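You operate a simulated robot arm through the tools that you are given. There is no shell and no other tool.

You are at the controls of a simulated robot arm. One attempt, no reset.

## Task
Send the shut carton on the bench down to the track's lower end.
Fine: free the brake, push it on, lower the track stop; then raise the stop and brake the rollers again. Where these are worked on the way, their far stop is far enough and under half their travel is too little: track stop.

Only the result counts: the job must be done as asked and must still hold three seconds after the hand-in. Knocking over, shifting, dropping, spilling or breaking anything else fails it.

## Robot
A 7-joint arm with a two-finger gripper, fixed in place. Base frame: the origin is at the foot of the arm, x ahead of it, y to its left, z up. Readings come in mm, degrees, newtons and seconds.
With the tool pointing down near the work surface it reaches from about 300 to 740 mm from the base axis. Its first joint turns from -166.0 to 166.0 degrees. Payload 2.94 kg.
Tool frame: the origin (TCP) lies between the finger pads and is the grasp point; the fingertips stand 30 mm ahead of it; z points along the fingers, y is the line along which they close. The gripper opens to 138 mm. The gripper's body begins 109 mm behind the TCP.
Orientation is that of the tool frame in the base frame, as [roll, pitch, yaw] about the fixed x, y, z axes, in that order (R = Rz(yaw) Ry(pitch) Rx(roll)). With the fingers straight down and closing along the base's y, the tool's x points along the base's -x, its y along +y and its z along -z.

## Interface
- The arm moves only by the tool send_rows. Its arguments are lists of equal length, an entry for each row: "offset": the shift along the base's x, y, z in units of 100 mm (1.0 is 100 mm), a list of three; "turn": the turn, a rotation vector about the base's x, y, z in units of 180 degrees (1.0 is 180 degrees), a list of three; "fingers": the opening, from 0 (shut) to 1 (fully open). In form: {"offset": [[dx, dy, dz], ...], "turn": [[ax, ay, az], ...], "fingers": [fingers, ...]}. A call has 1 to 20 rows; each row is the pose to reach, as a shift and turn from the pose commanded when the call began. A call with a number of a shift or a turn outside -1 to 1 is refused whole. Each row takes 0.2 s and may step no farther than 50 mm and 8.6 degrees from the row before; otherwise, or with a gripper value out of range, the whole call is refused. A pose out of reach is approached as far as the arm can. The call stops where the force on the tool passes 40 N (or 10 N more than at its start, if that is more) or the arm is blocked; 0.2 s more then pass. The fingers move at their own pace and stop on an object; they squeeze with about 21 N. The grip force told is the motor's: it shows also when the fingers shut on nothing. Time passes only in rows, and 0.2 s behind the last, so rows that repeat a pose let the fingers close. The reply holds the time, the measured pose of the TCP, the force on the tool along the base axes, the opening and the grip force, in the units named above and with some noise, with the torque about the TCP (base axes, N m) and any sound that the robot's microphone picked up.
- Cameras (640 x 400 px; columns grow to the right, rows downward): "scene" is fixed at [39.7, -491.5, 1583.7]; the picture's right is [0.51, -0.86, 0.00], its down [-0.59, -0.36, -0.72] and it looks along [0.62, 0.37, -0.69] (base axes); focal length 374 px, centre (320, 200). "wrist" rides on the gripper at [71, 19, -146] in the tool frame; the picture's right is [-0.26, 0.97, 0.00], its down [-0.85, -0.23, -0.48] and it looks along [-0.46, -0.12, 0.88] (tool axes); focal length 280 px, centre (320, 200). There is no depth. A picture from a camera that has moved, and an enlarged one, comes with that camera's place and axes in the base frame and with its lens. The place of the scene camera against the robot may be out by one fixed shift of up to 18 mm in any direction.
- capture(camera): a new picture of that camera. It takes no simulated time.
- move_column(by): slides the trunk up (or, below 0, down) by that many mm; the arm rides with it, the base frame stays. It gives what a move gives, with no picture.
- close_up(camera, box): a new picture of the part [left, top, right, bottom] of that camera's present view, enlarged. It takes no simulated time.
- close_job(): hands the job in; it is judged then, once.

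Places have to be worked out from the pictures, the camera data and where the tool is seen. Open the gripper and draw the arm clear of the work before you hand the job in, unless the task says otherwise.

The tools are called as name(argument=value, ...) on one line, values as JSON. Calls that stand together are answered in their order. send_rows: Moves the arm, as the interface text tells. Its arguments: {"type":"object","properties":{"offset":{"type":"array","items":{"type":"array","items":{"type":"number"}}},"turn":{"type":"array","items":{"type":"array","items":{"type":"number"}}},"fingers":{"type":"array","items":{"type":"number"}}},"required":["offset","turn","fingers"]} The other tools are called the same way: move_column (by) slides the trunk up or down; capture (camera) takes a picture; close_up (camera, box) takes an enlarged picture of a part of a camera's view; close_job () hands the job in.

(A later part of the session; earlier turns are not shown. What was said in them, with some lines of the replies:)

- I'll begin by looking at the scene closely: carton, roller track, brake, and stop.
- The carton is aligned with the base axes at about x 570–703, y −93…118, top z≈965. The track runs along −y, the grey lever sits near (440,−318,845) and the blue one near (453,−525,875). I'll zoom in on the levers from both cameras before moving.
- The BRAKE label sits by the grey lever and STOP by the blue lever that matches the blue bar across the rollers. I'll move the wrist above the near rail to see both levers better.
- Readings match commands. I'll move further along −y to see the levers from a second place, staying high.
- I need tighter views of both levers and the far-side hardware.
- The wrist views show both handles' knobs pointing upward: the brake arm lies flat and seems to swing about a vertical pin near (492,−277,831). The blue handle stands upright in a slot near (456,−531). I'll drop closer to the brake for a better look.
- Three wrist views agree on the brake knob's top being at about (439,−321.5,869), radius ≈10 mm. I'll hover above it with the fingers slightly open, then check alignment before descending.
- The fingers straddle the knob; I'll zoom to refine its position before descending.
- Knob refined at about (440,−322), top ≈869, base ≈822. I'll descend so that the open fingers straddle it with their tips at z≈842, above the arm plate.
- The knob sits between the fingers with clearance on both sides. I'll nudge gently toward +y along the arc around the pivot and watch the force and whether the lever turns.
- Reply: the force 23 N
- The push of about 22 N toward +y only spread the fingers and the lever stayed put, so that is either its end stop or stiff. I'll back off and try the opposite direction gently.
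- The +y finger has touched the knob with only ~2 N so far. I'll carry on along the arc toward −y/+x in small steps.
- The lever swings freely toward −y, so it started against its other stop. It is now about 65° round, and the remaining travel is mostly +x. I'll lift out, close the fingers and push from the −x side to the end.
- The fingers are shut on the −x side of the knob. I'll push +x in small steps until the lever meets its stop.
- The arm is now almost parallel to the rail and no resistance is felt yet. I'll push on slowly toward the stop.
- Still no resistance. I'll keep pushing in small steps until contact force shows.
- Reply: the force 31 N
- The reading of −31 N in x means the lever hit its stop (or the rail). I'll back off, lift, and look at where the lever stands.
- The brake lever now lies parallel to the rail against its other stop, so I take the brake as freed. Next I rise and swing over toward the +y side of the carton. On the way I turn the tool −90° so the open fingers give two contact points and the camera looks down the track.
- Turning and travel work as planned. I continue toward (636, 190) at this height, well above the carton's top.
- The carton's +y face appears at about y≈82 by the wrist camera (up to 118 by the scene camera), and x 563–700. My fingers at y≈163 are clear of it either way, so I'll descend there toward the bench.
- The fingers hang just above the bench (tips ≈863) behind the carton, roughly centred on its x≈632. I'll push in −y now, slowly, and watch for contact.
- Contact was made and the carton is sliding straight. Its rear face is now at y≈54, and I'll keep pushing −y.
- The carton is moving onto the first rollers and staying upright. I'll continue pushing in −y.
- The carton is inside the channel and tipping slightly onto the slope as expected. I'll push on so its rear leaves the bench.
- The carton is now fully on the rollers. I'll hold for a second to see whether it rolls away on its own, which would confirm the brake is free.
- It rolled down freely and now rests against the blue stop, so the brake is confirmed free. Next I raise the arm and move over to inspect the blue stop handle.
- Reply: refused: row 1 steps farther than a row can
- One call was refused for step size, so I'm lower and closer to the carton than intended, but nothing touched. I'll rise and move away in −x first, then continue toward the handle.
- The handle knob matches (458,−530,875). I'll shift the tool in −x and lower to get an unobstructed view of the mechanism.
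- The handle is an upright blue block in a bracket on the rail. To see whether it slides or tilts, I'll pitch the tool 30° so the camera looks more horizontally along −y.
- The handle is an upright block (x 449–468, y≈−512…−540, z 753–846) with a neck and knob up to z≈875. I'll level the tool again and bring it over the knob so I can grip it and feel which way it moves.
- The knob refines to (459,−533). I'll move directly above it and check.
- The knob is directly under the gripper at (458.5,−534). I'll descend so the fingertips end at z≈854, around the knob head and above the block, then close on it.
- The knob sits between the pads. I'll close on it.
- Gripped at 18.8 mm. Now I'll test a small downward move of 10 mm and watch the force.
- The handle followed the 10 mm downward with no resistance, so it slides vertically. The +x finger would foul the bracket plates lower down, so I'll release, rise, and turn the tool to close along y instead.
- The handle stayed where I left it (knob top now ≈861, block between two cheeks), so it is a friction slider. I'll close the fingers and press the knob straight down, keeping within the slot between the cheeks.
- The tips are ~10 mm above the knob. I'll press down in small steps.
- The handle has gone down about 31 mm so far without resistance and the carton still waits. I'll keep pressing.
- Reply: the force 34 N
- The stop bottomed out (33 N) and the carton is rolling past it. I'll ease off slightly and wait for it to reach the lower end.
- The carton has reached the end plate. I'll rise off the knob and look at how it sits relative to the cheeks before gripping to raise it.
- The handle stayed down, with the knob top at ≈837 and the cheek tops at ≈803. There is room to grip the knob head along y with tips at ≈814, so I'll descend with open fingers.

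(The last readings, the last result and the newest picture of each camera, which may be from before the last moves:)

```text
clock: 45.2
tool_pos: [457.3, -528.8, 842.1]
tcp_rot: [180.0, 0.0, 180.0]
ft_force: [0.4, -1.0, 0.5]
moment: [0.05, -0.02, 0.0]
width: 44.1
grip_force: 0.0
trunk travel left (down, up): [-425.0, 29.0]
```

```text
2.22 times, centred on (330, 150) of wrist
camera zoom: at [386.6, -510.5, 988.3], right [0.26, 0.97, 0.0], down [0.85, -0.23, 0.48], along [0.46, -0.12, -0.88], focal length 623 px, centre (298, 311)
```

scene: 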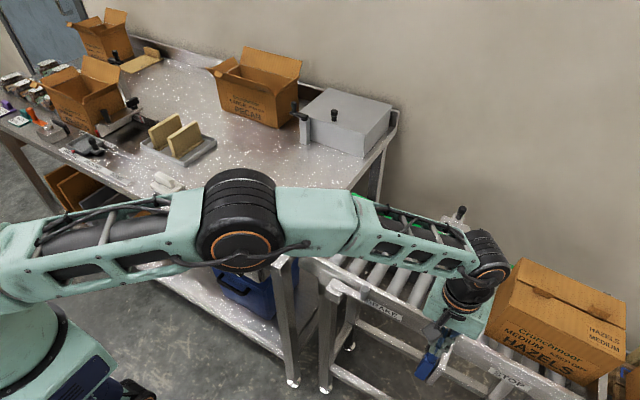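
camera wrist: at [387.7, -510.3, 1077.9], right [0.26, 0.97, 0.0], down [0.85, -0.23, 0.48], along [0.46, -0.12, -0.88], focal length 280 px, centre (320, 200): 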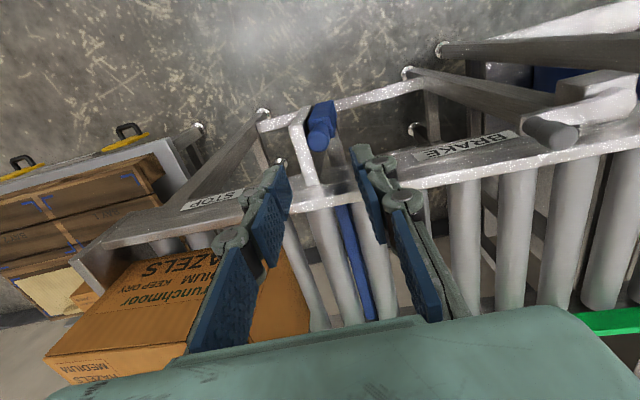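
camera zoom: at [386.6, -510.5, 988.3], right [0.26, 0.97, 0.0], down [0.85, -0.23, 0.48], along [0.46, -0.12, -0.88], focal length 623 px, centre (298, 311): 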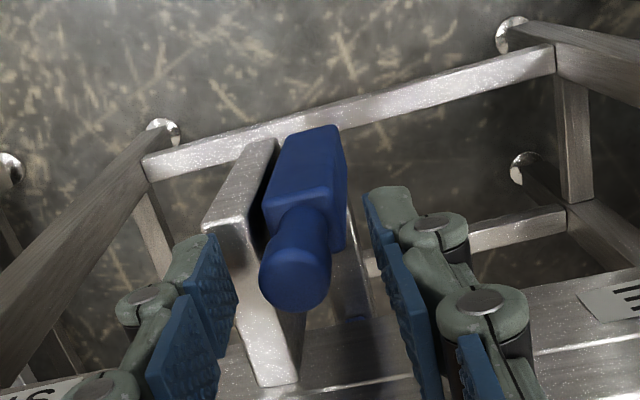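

The knob is centred between the pads. I'll close on it and then lift gently.

send_rows(offset=[[0, -0.015, 0], [0, -0.015, 0], [0, -0.015, 0]], turn=[[0, 0, 0], [0, 0, 0], [0, 0, 0]], fingers=[0, 0, 0])

send_rows(offset=[[0, 0, 0.06], [0, 0, 0.12], [0, -0.01, 0.18], [0, -0.015, 0.24]], turn=[[0, 0, 0], [0, 0, 0], [0, 0, 0], [0, 0, 0]], fingers=[0, 0, 0, 0])

close_up(camera="wrist", box=[220, 60, 440, 240])

capture(camera="scene")

```text
clock: 46.0
tool_pos: [457.6, -529.4, 842.5]
tcp_rot: [179.8, 0.1, 180.0]
ft_force: [0.7, 7.6, -0.6]
moment: [0.86, -0.05, 0.0]
width: 18.9
grip_force: 44.2
trunk travel left (down, up): [-425.0, 29.0]
```

```text
clock: 47.0
tool_pos: [457.1, -529.6, 867.0]
tcp_rot: [180.0, 0.0, -180.0]
ft_force: [-0.1, 1.0, -1.7]
moment: [0.69, 0.19, 0.01]
width: 18.7
grip_force: 44.0
trunk travel left (down, up): [-425.0, 29.0]
```

```text
2.22 times, centred on (330, 150) of wrist
camera zoom: at [386.9, -512.4, 1013.7], right [0.26, 0.97, 0.0], down [0.85, -0.23, 0.48], along [0.46, -0.13, -0.88], focal length 623 px, centre (298, 311)
```

zoom: 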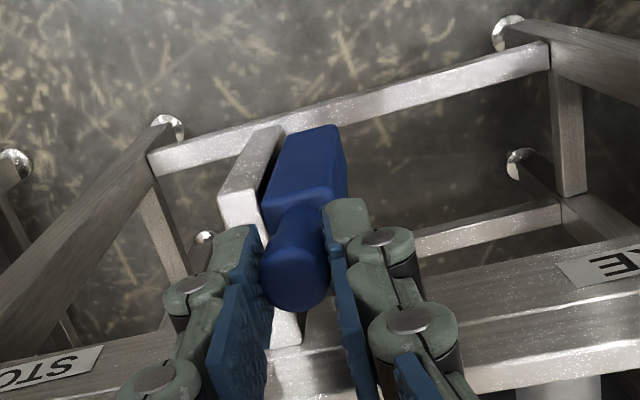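

```text
taken
```

scene: 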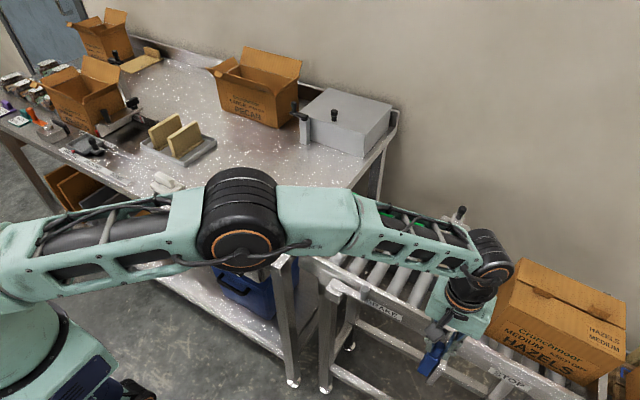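

The handle is following up (24 mm so far, no resistance). I'll continue lifting to its top stop.

send_rows(offset=[[0, -0.01, 0.05], [0, -0.01, 0.09], [0, -0.015, 0.13], [0, -0.015, 0.16]], turn=[[0, 0, 0], [0, 0, 0], [0, 0, 0], [0, 0, 0]], fingers=[0, 0, 0, 0])

close_up(camera="wrist", box=[220, 60, 440, 240])

```text
clock: 48.0
tool_pos: [457.0, -532.0, 880.9]
tcp_rot: [179.9, 0.0, 180.0]
ft_force: [-1.9, 8.0, -4.9]
moment: [0.86, -0.21, -0.02]
width: 19.2
grip_force: 43.9
trunk travel left (down, up): [-425.0, 29.0]
```

```text
2.22 times, centred on (330, 150) of wrist
camera zoom: at [386.9, -514.1, 1028.6], right [0.26, 0.97, 0.0], down [0.85, -0.23, 0.47], along [0.46, -0.12, -0.88], focal length 623 px, centre (298, 311)
```

zoom: 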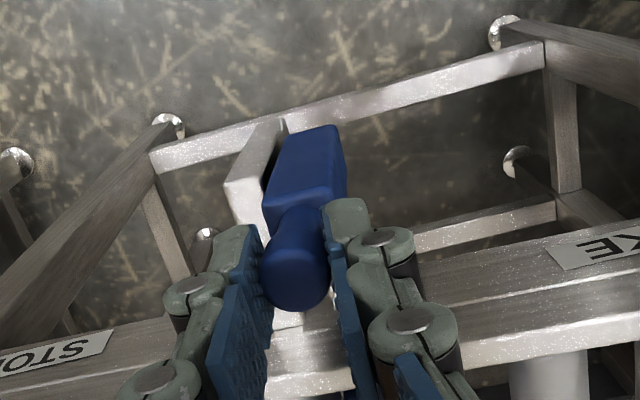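

A slight pull (−5 N) shows at z≈881. I'll lift a few mm more to confirm the top stop.

send_rows(offset=[[0, 0, 0.03], [0, 0, 0.06]], turn=[[0, 0, 0], [0, 0, 0]], fingers=[0, 0])

close_up(camera="wrist", box=[220, 60, 440, 240])

```text
clock: 48.6
tool_pos: [457.8, -532.5, 883.3]
tcp_rot: [179.5, -0.3, -179.9]
ft_force: [-3.2, 12.0, -29.7]
moment: [0.8, -0.81, -0.08]
width: 19.2
grip_force: 43.5
trunk travel left (down, up): [-425.0, 29.0]
```

```text
2.22 times, centred on (330, 150) of wrist
camera zoom: at [387.8, -515.3, 1029.8], right [0.26, 0.97, 0.01], down [0.85, -0.23, 0.47], along [0.45, -0.12, -0.88], focal length 623 px, centre (298, 311)
```

zoom: 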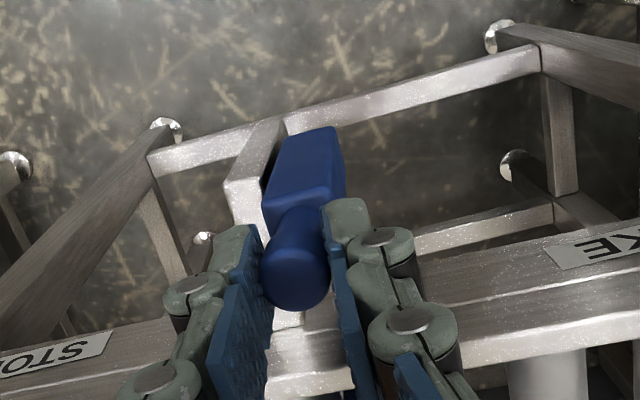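

A pull of 30 N with no further motion: the stop is fully raised (≈41 mm of travel). I'll relax the pull, open the fingers and rise.

send_rows(offset=[[0, 0, -0.045], [0, 0, -0.045], [0, 0, -0.045], [0, 0, 0.3], [0, 0, 0.6]], turn=[[0, 0, 0], [0, 0, 0], [0, 0, 0], [0, 0, 0], [0, 0, 0]], fingers=[0, 0.32, 0.32, 0.32, 0.32])

capture(camera="wrist")

close_up(camera="wrist", box=[220, 60, 440, 240])

close_up(camera="scene", box=[390, 250, 640, 400])

```text
clock: 49.8
tool_pos: [457.5, -534.8, 948.0]
tcp_rot: [-180.0, -0.1, 180.0]
ft_force: [-0.3, -0.4, 0.1]
moment: [-0.03, -0.02, 0.01]
width: 44.0
grip_force: 0.1
trunk travel left (down, up): [-425.0, 29.0]
```

```text
taken
camera wrist: at [387.0, -515.9, 1094.8], right [0.26, 0.97, 0.0], down [0.85, -0.23, 0.48], along [0.46, -0.13, -0.88], focal length 280 px, centre (320, 200)
```

wrist: 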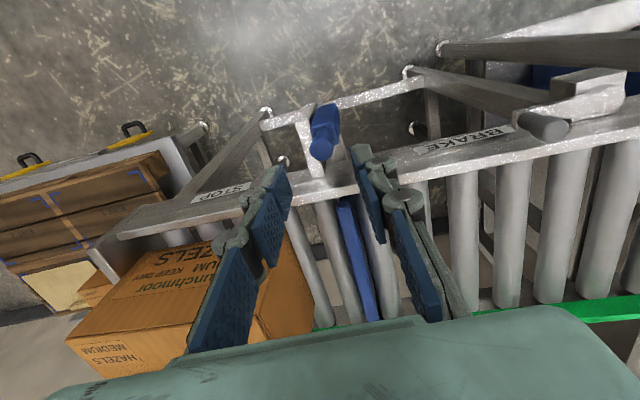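

```text
2.22 times, centred on (330, 150) of wrist
camera zoom: at [387.0, -515.9, 1094.8], right [0.26, 0.97, 0.0], down [0.85, -0.23, 0.48], along [0.46, -0.13, -0.88], focal length 623 px, centre (298, 311)
```

zoom: 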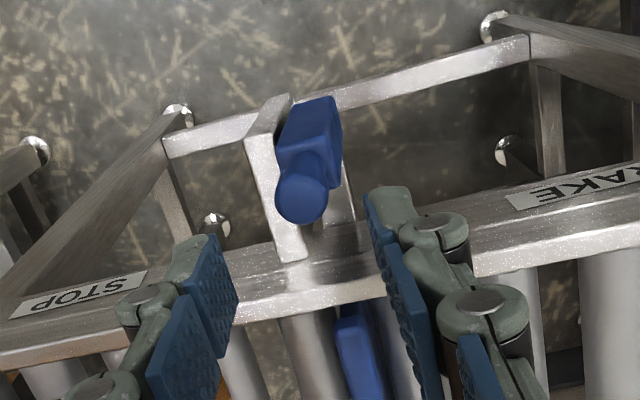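

```text
2.56 times, centred on (515, 325) of scene
camera zoom: at [39.7, -491.5, 1583.7], right [0.51, -0.86, 0.0], down [-0.59, -0.36, -0.72], along [0.62, 0.37, -0.69], focal length 958 px, centre (-179, -120)
```

zoom: 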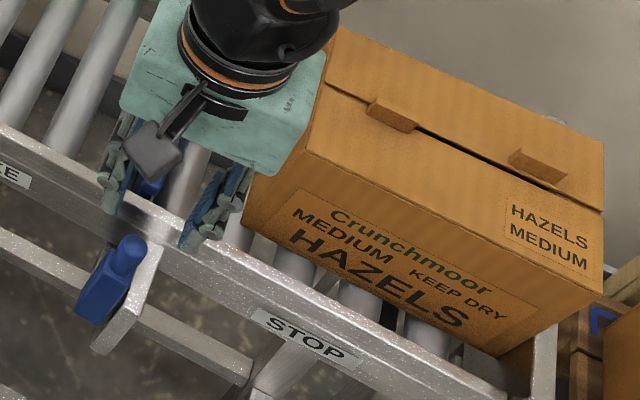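

The knob is back at its original height and the blue bar stands up behind the carton, which rests at the end plate. Now I go back to the brake lever to swing it to its original position.

send_rows(offset=[[0, 0.4, 0.15], [0.0, 0.8, 0.2], [0.0, 1.0, 0.2]], turn=[[0, 0, 0], [0, 0, 0], [0, 0, 0]], fingers=[0.32, 0.32, 0.32])

send_rows(offset=[[0, 0.4, 0], [0.0, 0.7, 0], [0.0, 0.9, 0]], turn=[[0, 0, 0], [0, 0, 0], [0, 0, 0]], fingers=[0.32, 0.32, 0.32])

capture(camera="wrist")

close_up(camera="wrist", box=[220, 80, 440, 240])

capture(camera="scene")

```text
clock: 50.6
tool_pos: [458.7, -433.8, 968.6]
tcp_rot: [-180.0, -0.1, -180.0]
ft_force: [0.4, 0.4, -0.7]
moment: [-0.03, -0.03, 0.0]
width: 43.8
grip_force: 0.1
trunk travel left (down, up): [-425.0, 29.0]
```

```text
clock: 51.4
tool_pos: [457.3, -343.3, 967.3]
tcp_rot: [-180.0, 0.0, 180.0]
ft_force: [-0.2, 0.5, 0.4]
moment: [0.0, -0.02, 0.0]
width: 44.0
grip_force: 0.1
trunk travel left (down, up): [-425.0, 29.0]
```

```text
taken
camera wrist: at [387.8, -325.9, 1114.8], right [0.26, 0.97, 0.0], down [0.85, -0.23, 0.48], along [0.46, -0.12, -0.88], focal length 280 px, centre (320, 200)
```

wrist: 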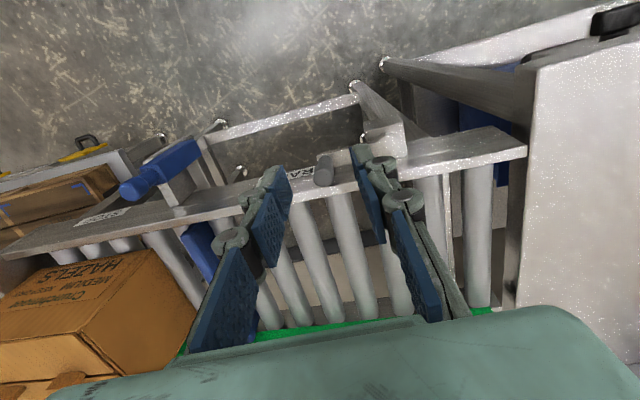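

```text
2.50 times, centred on (330, 160) of wrist
camera zoom: at [387.8, -325.9, 1114.8], right [0.26, 0.97, 0.0], down [0.85, -0.23, 0.48], along [0.46, -0.12, -0.88], focal length 701 px, centre (295, 300)
```

zoom: 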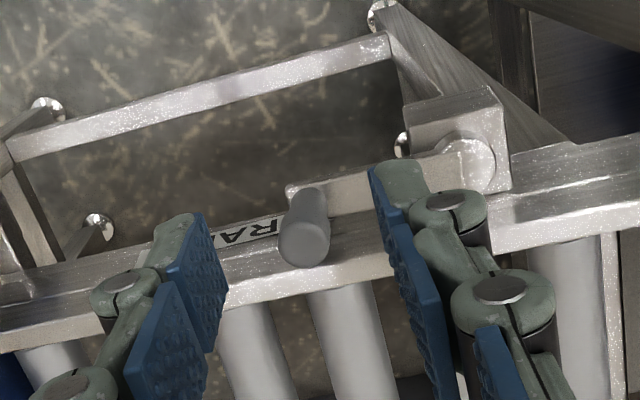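

```text
taken
```

scene: 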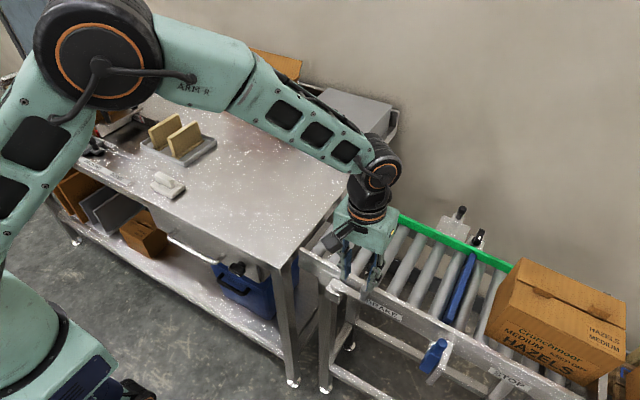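

The brake knob is at about (492,−349,869), with the lever flush along the rail. I'll descend with open fingers straddling it in y (TCP x≈485 to keep clear of the rail), then grip.

send_rows(offset=[[0.28, -0.05, -0.2], [0.28, -0.055, -0.6], [0.28, -0.055, -0.89]], turn=[[0, 0, 0], [0, 0, 0], [0, 0, 0]], fingers=[0.32, 0.32, 0.32])

close_up(camera="wrist", box=[220, 80, 440, 240])

close_up(camera="scene", box=[290, 210, 430, 330])

```text
clock: 52.2
tool_pos: [485.5, -349.5, 876.3]
tcp_rot: [180.0, 0.0, -180.0]
ft_force: [0.2, 0.2, 0.0]
moment: [-0.01, -0.02, -0.01]
width: 44.1
grip_force: 0.0
trunk travel left (down, up): [-425.0, 29.0]
```

```text
2.50 times, centred on (330, 160) of wrist
camera zoom: at [414.9, -331.3, 1023.8], right [0.26, 0.96, 0.0], down [0.85, -0.23, 0.48], along [0.46, -0.13, -0.88], focal length 701 px, centre (295, 300)
```

zoom: 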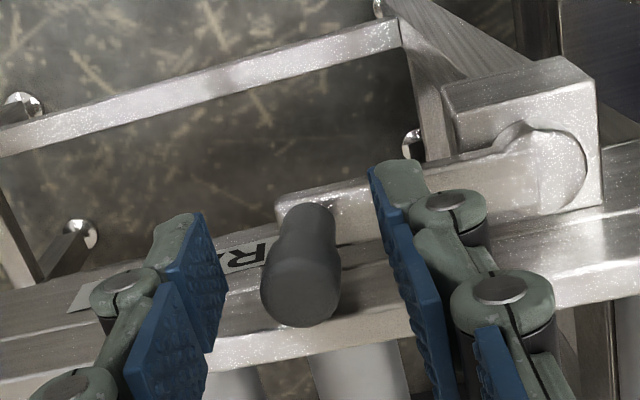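

```text
3.33 times, centred on (360, 270) of scene
camera zoom: at [39.7, -491.5, 1583.7], right [0.51, -0.86, 0.0], down [-0.59, -0.36, -0.72], along [0.62, 0.37, -0.69], focal length 1247 px, centre (187, -33)
```

zoom: 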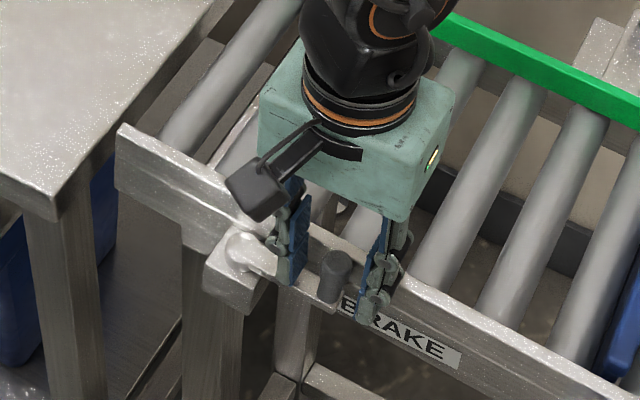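

The knob is between the pads. I'll close on it.

send_rows(offset=[[0, -0.01, 0], [0, -0.01, 0], [0, -0.01, 0]], turn=[[0, 0, 0], [0, 0, 0], [0, 0, 0]], fingers=[0, 0, 0])

```text
clock: 53.0
tool_pos: [485.2, -350.0, 877.8]
tcp_rot: [179.8, 0.1, 180.0]
ft_force: [0.1, 4.0, -4.0]
moment: [0.88, -0.29, -0.03]
width: 19.1
grip_force: 43.9
trunk travel left (down, up): [-425.0, 29.0]
```

Gripped. I'll swing the lever back along its arc in −x, first about 30°.

send_rows(offset=[[-0.059, 0.003, 0], [-0.118, 0.01, 0], [-0.176, 0.023, 0], [-0.233, 0.041, 0], [-0.287, 0.064, 0], [-0.34, 0.091, 0]], turn=[[0, 0, 0], [0, 0, 0], [0, 0, 0], [0, 0, 0], [0, 0, 0], [0, 0, 0]], fingers=[0, 0, 0, 0, 0, 0])

close_up(camera="wrist", box=[220, 80, 440, 240])

```text
clock: 54.4
tool_pos: [451.5, -342.6, 879.0]
tcp_rot: [179.8, -0.1, 180.0]
ft_force: [5.0, 1.9, -14.2]
moment: [0.73, 0.01, -0.24]
width: 19.2
grip_force: 44.4
trunk travel left (down, up): [-425.0, 29.0]
```

```text
2.50 times, centred on (330, 160) of wrist
camera zoom: at [381.4, -323.6, 1025.5], right [0.26, 0.96, 0.0], down [0.85, -0.23, 0.47], along [0.46, -0.12, -0.88], focal length 701 px, centre (295, 300)
```

zoom: 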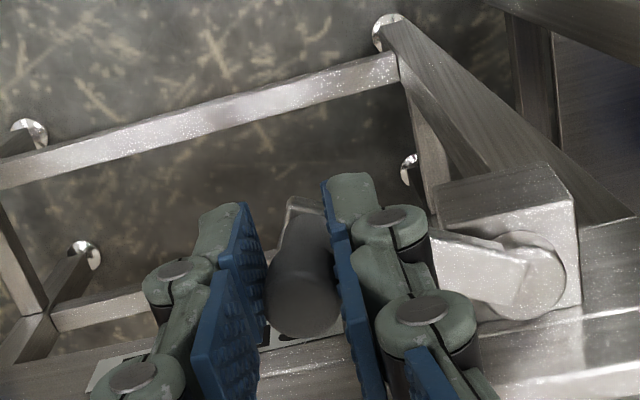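

The lever is following. The slight downward pull (−14 N) I'll relieve by lowering 1.5 mm while continuing the arc to the original angle.

send_rows(offset=[[-0.05, 0.032, -0.015], [-0.097, 0.068, -0.015], [-0.141, 0.108, -0.015], [-0.181, 0.152, -0.015]], turn=[[0, 0, 0], [0, 0, 0], [0, 0, 0], [0, 0, 0]], fingers=[0, 0, 0, 0])

close_up(camera="wrist", box=[220, 80, 440, 240])

```text
clock: 55.4
tool_pos: [433.0, -329.1, 880.5]
tcp_rot: [-179.8, 0.1, 179.8]
ft_force: [-7.4, -14.1, 10.6]
moment: [0.53, 0.18, -0.48]
width: 19.5
grip_force: 44.6
trunk travel left (down, up): [-425.0, 29.0]
```

```text
2.50 times, centred on (330, 160) of wrist
camera zoom: at [362.0, -309.7, 1026.1], right [0.26, 0.96, 0.0], down [0.85, -0.23, 0.48], along [0.46, -0.13, -0.88], focal length 701 px, centre (295, 300)
```

zoom: 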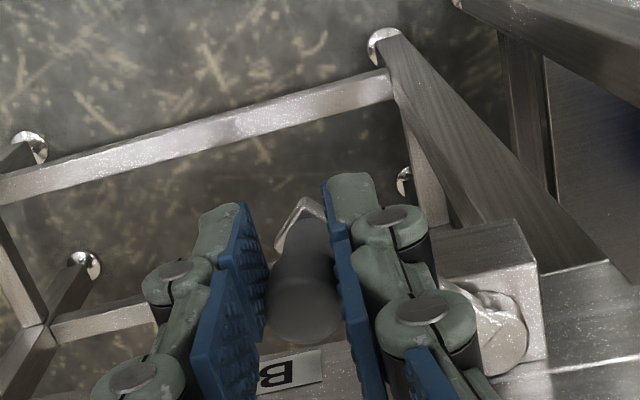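

The pull is partly radial and the knob slipped in the grip; it sits around (447,−332), not yet at the original (440,−322). I'll open the fingers to straddle and push it the rest of the way in +y to the stop.

send_rows(offset=[[0.02, -0.02, 0], [0.06, -0.02, 0], [0.09, -0.02, 0], [0.09, 0.05, 0], [0.08, 0.1, 0], [0.06, 0.15, 0]], turn=[[0, 0, 0], [0, 0, 0], [0, 0, 0], [0, 0, 0], [0, 0, 0], [0, 0, 0]], fingers=[0.32, 0.32, 0.32, 0.32, 0.32, 0.32])

close_up(camera="wrist", box=[220, 80, 440, 240])

```text
clock: 56.8
tool_pos: [440.0, -311.0, 878.9]
tcp_rot: [179.9, 0.0, 179.9]
ft_force: [0.3, 0.5, -0.9]
moment: [-0.02, 0.01, 0.01]
width: 44.2
grip_force: 0.1
trunk travel left (down, up): [-425.0, 29.0]
```

```text
2.50 times, centred on (330, 160) of wrist
camera zoom: at [369.8, -292.9, 1025.3], right [0.26, 0.97, 0.0], down [0.85, -0.23, 0.48], along [0.46, -0.12, -0.88], focal length 701 px, centre (295, 300)
```

zoom: 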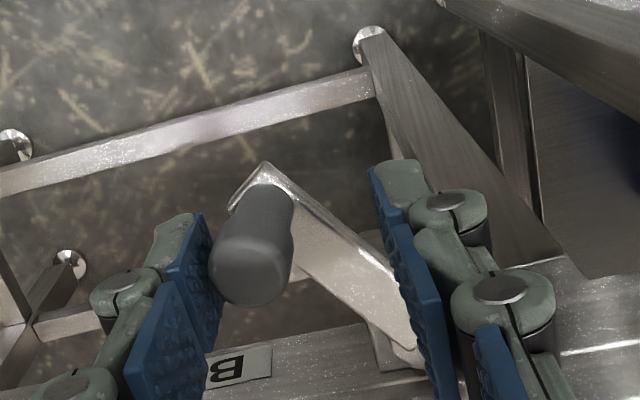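

The knob is now at about (439,−323), its original place, with no force yet. I'll push a little further to make sure it is firmly at its stop.

send_rows(offset=[[0, 0.04, 0], [-0.01, 0.08, 0], [-0.02, 0.12, 0]], turn=[[0, 0, 0], [0, 0, 0], [0, 0, 0]], fingers=[0.32, 0.32, 0.32])

close_up(camera="wrist", box=[220, 80, 440, 240])

```text
clock: 57.6
tool_pos: [439.6, -302.9, 878.9]
tcp_rot: [-179.8, 0.2, 180.0]
ft_force: [6.3, -17.5, -2.7]
moment: [-0.03, -0.15, 0.19]
width: 55.1
grip_force: 8.5
trunk travel left (down, up): [-425.0, 29.0]
```

```text
2.50 times, centred on (330, 160) of wrist
camera zoom: at [368.6, -283.8, 1025.1], right [0.26, 0.96, 0.0], down [0.85, -0.23, 0.48], along [0.46, -0.13, -0.88], focal length 701 px, centre (295, 300)
```

zoom: 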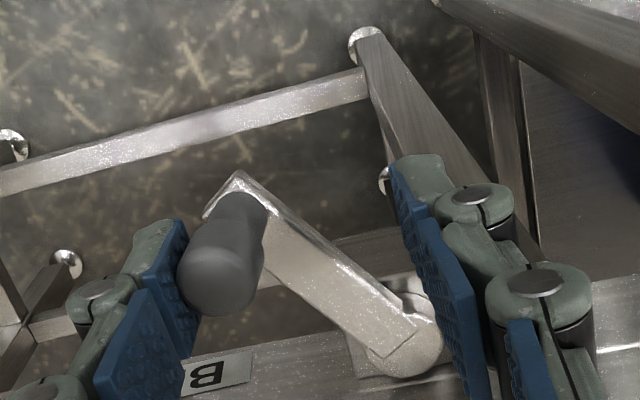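

It is firmly against its stop at the original position (439,−323). I'll centre the fingers, rise straight up, and then move the arm clear.

send_rows(offset=[[0, -0.1, 0], [0, -0.18, 0], [0, -0.19, 0.3], [0, -0.19, 0.7], [0, -0.1, 1.0]], turn=[[0, 0, 0], [0, 0, 0], [0, 0, 0], [0, 0, 0], [0, 0, 0]], fingers=[0.32, 0.32, 0.32, 0.32, 0.32])

send_rows(offset=[[-0.2, 0.2, 0.4], [-0.4, 0.4, 0.8], [-0.6, 0.6, 1.0], [-0.8, 0.9, 1.0]], turn=[[0, 0, 0], [0, 0, 0], [0, 0, 0], [0, 0, 0]], fingers=[0.6, 1, 1, 1])

capture(camera="scene")

capture(camera="wrist")

close_up(camera="scene", box=[300, 170, 640, 400])

```text
clock: 58.8
tool_pos: [437.3, -307.7, 980.2]
tcp_rot: [179.9, -0.1, 180.0]
ft_force: [0.7, -0.5, 0.5]
moment: [0.02, 0.01, 0.04]
width: 44.4
grip_force: 0.0
trunk travel left (down, up): [-425.0, 29.0]
```

```text
clock: 59.8
tool_pos: [355.7, -220.5, 1078.5]
tcp_rot: [-180.0, 0.1, -180.0]
ft_force: [0.1, -0.3, 0.0]
moment: [0.0, -0.01, 0.03]
width: 138.2
grip_force: 0.0
trunk travel left (down, up): [-425.0, 29.0]
```

```text
taken
```

scene: 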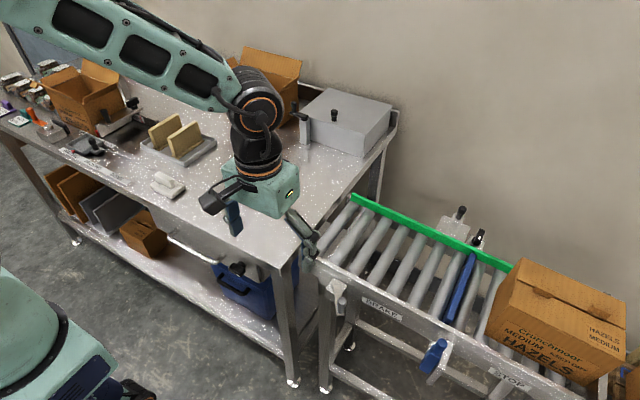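

```text
taken
camera wrist: at [284.9, -201.1, 1225.8], right [0.26, 0.96, 0.0], down [0.85, -0.23, 0.48], along [0.46, -0.13, -0.88], focal length 280 px, centre (320, 200)
```

wrist: 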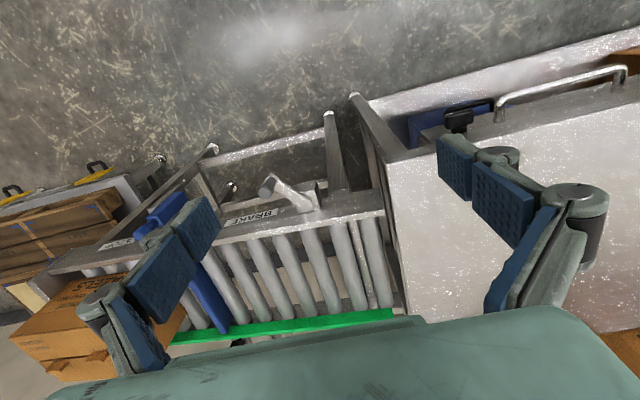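

```text
1.74 times, centred on (470, 285) of scene
camera zoom: at [39.7, -491.5, 1583.7], right [0.51, -0.86, 0.0], down [-0.59, -0.36, -0.72], along [0.62, 0.37, -0.69], focal length 651 px, centre (59, 52)
```

zoom: 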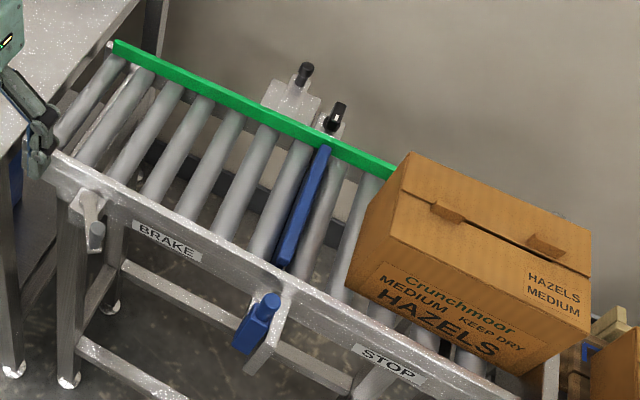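

Brake lever, blue bar and handle all match their positions in the first picture. I'll check the carton's seating at the end plate more closely before handing in.

close_up(camera="scene", box=[540, 300, 640, 400])

close_up(camera="wrist", box=[0, 200, 200, 400])

close_up(camera="scene", box=[310, 265, 390, 325])

close_up(camera="scene", box=[400, 325, 480, 390])

```text
4.00 times, centred on (590, 350) of scene
camera zoom: at [39.7, -491.5, 1583.7], right [0.51, -0.86, 0.0], down [-0.59, -0.36, -0.72], along [0.62, 0.37, -0.69], focal length 1497 px, centre (-760, -400)
```

zoom: 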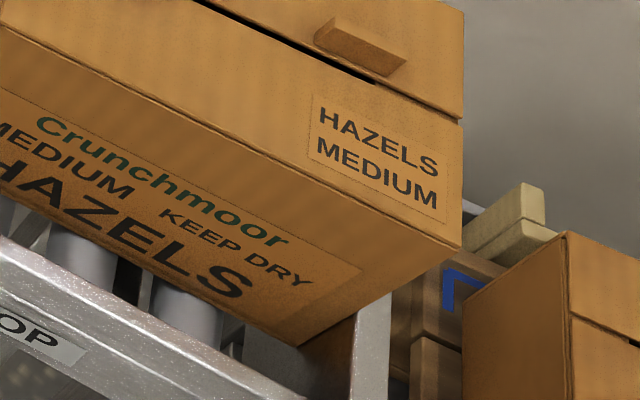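

```text
2.00 times, centred on (100, 300) of wrist
camera zoom: at [284.9, -201.1, 1225.8], right [0.26, 0.96, 0.0], down [0.85, -0.23, 0.48], along [0.46, -0.13, -0.88], focal length 561 px, centre (760, 0)
```

zoom: 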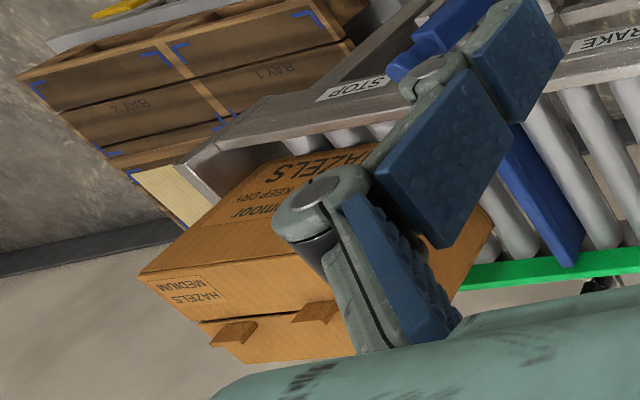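

```text
6.67 times, centred on (350, 295) of scene
camera zoom: at [39.7, -491.5, 1583.7], right [0.51, -0.86, 0.0], down [-0.59, -0.36, -0.72], along [0.62, 0.37, -0.69], focal length 2495 px, centre (120, -433)
```

zoom: 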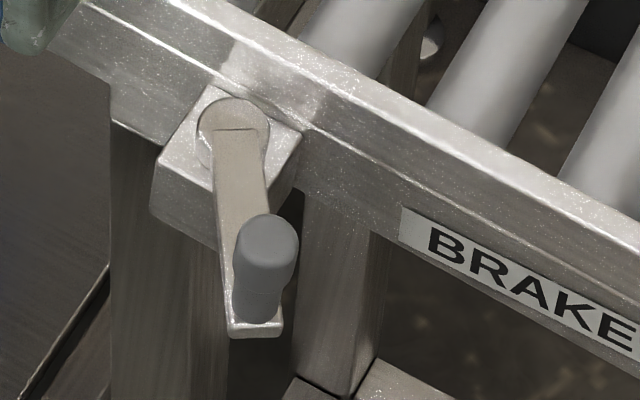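

```text
6.15 times, centred on (440, 358) of scene
camera zoom: at [39.7, -491.5, 1583.7], right [0.51, -0.86, 0.0], down [-0.59, -0.36, -0.72], along [0.62, 0.37, -0.69], focal length 2303 px, centre (-418, -769)
```

zoom: 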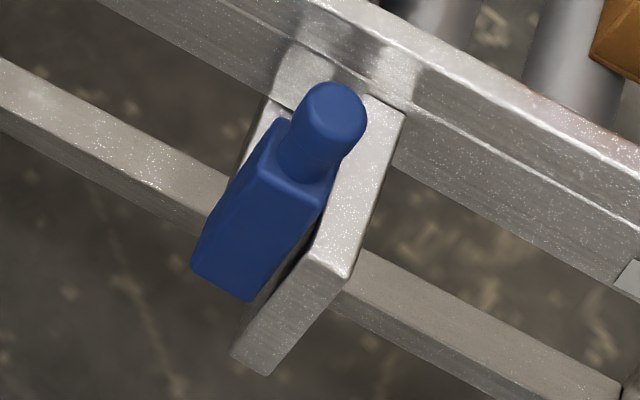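

The brake and stop handle match their first pictures exactly, and the carton sits against the end plate. I'll draw the arm further up and away, then do one last check.

send_rows(offset=[[0, 0.2, 0.35], [0, 0.4, 0.7], [0, 0.6, 1.0], [0, 0.6, 1.0], [0, 0.6, 1.0]], turn=[[0, 0, 0], [0, 0, 0], [0, 0, 0], [0, 0, 0], [0, 0, 0]], fingers=[1, 1, 1, 1, 1])

capture(camera="scene")

```text
clock: 61.0
tool_pos: [357.5, -159.2, 1178.8]
tcp_rot: [179.9, 0.0, 179.9]
ft_force: [-0.1, -1.1, 0.0]
moment: [0.0, 0.01, -0.01]
width: 137.7
grip_force: 0.2
trunk travel left (down, up): [-425.0, 29.0]
```

```text
taken
```

scene: 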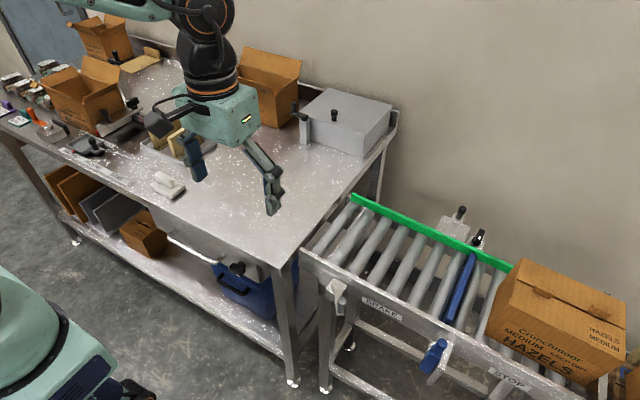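

The carton rests at the lower end of the track, the stop is raised, the brake is back on, and the rest of the bench is undisturbed. The gripper is open and the arm is clear, so I'm handing in.

close_job()

```text
The job is handed in.
```

The carton is at the lower end of the track, resting against the end plate. The job has been handed in.

- **Brake:** I freed it by swinging the grey lever to its far stop. The carton rolled down to the track stop on its own, which confirmed it was free. I then swung the lever back to its original stop.
- **Track stop:** I pressed it down to its bottom stop, about 41 mm of travel, and the carton rolled past to the end. I then lifted the stop back to its top position.
- **Rest of the scene:** the last pictures show both handles where they started and nothing else on the bench moved. The gripper was open and the arm clear before hand-in.
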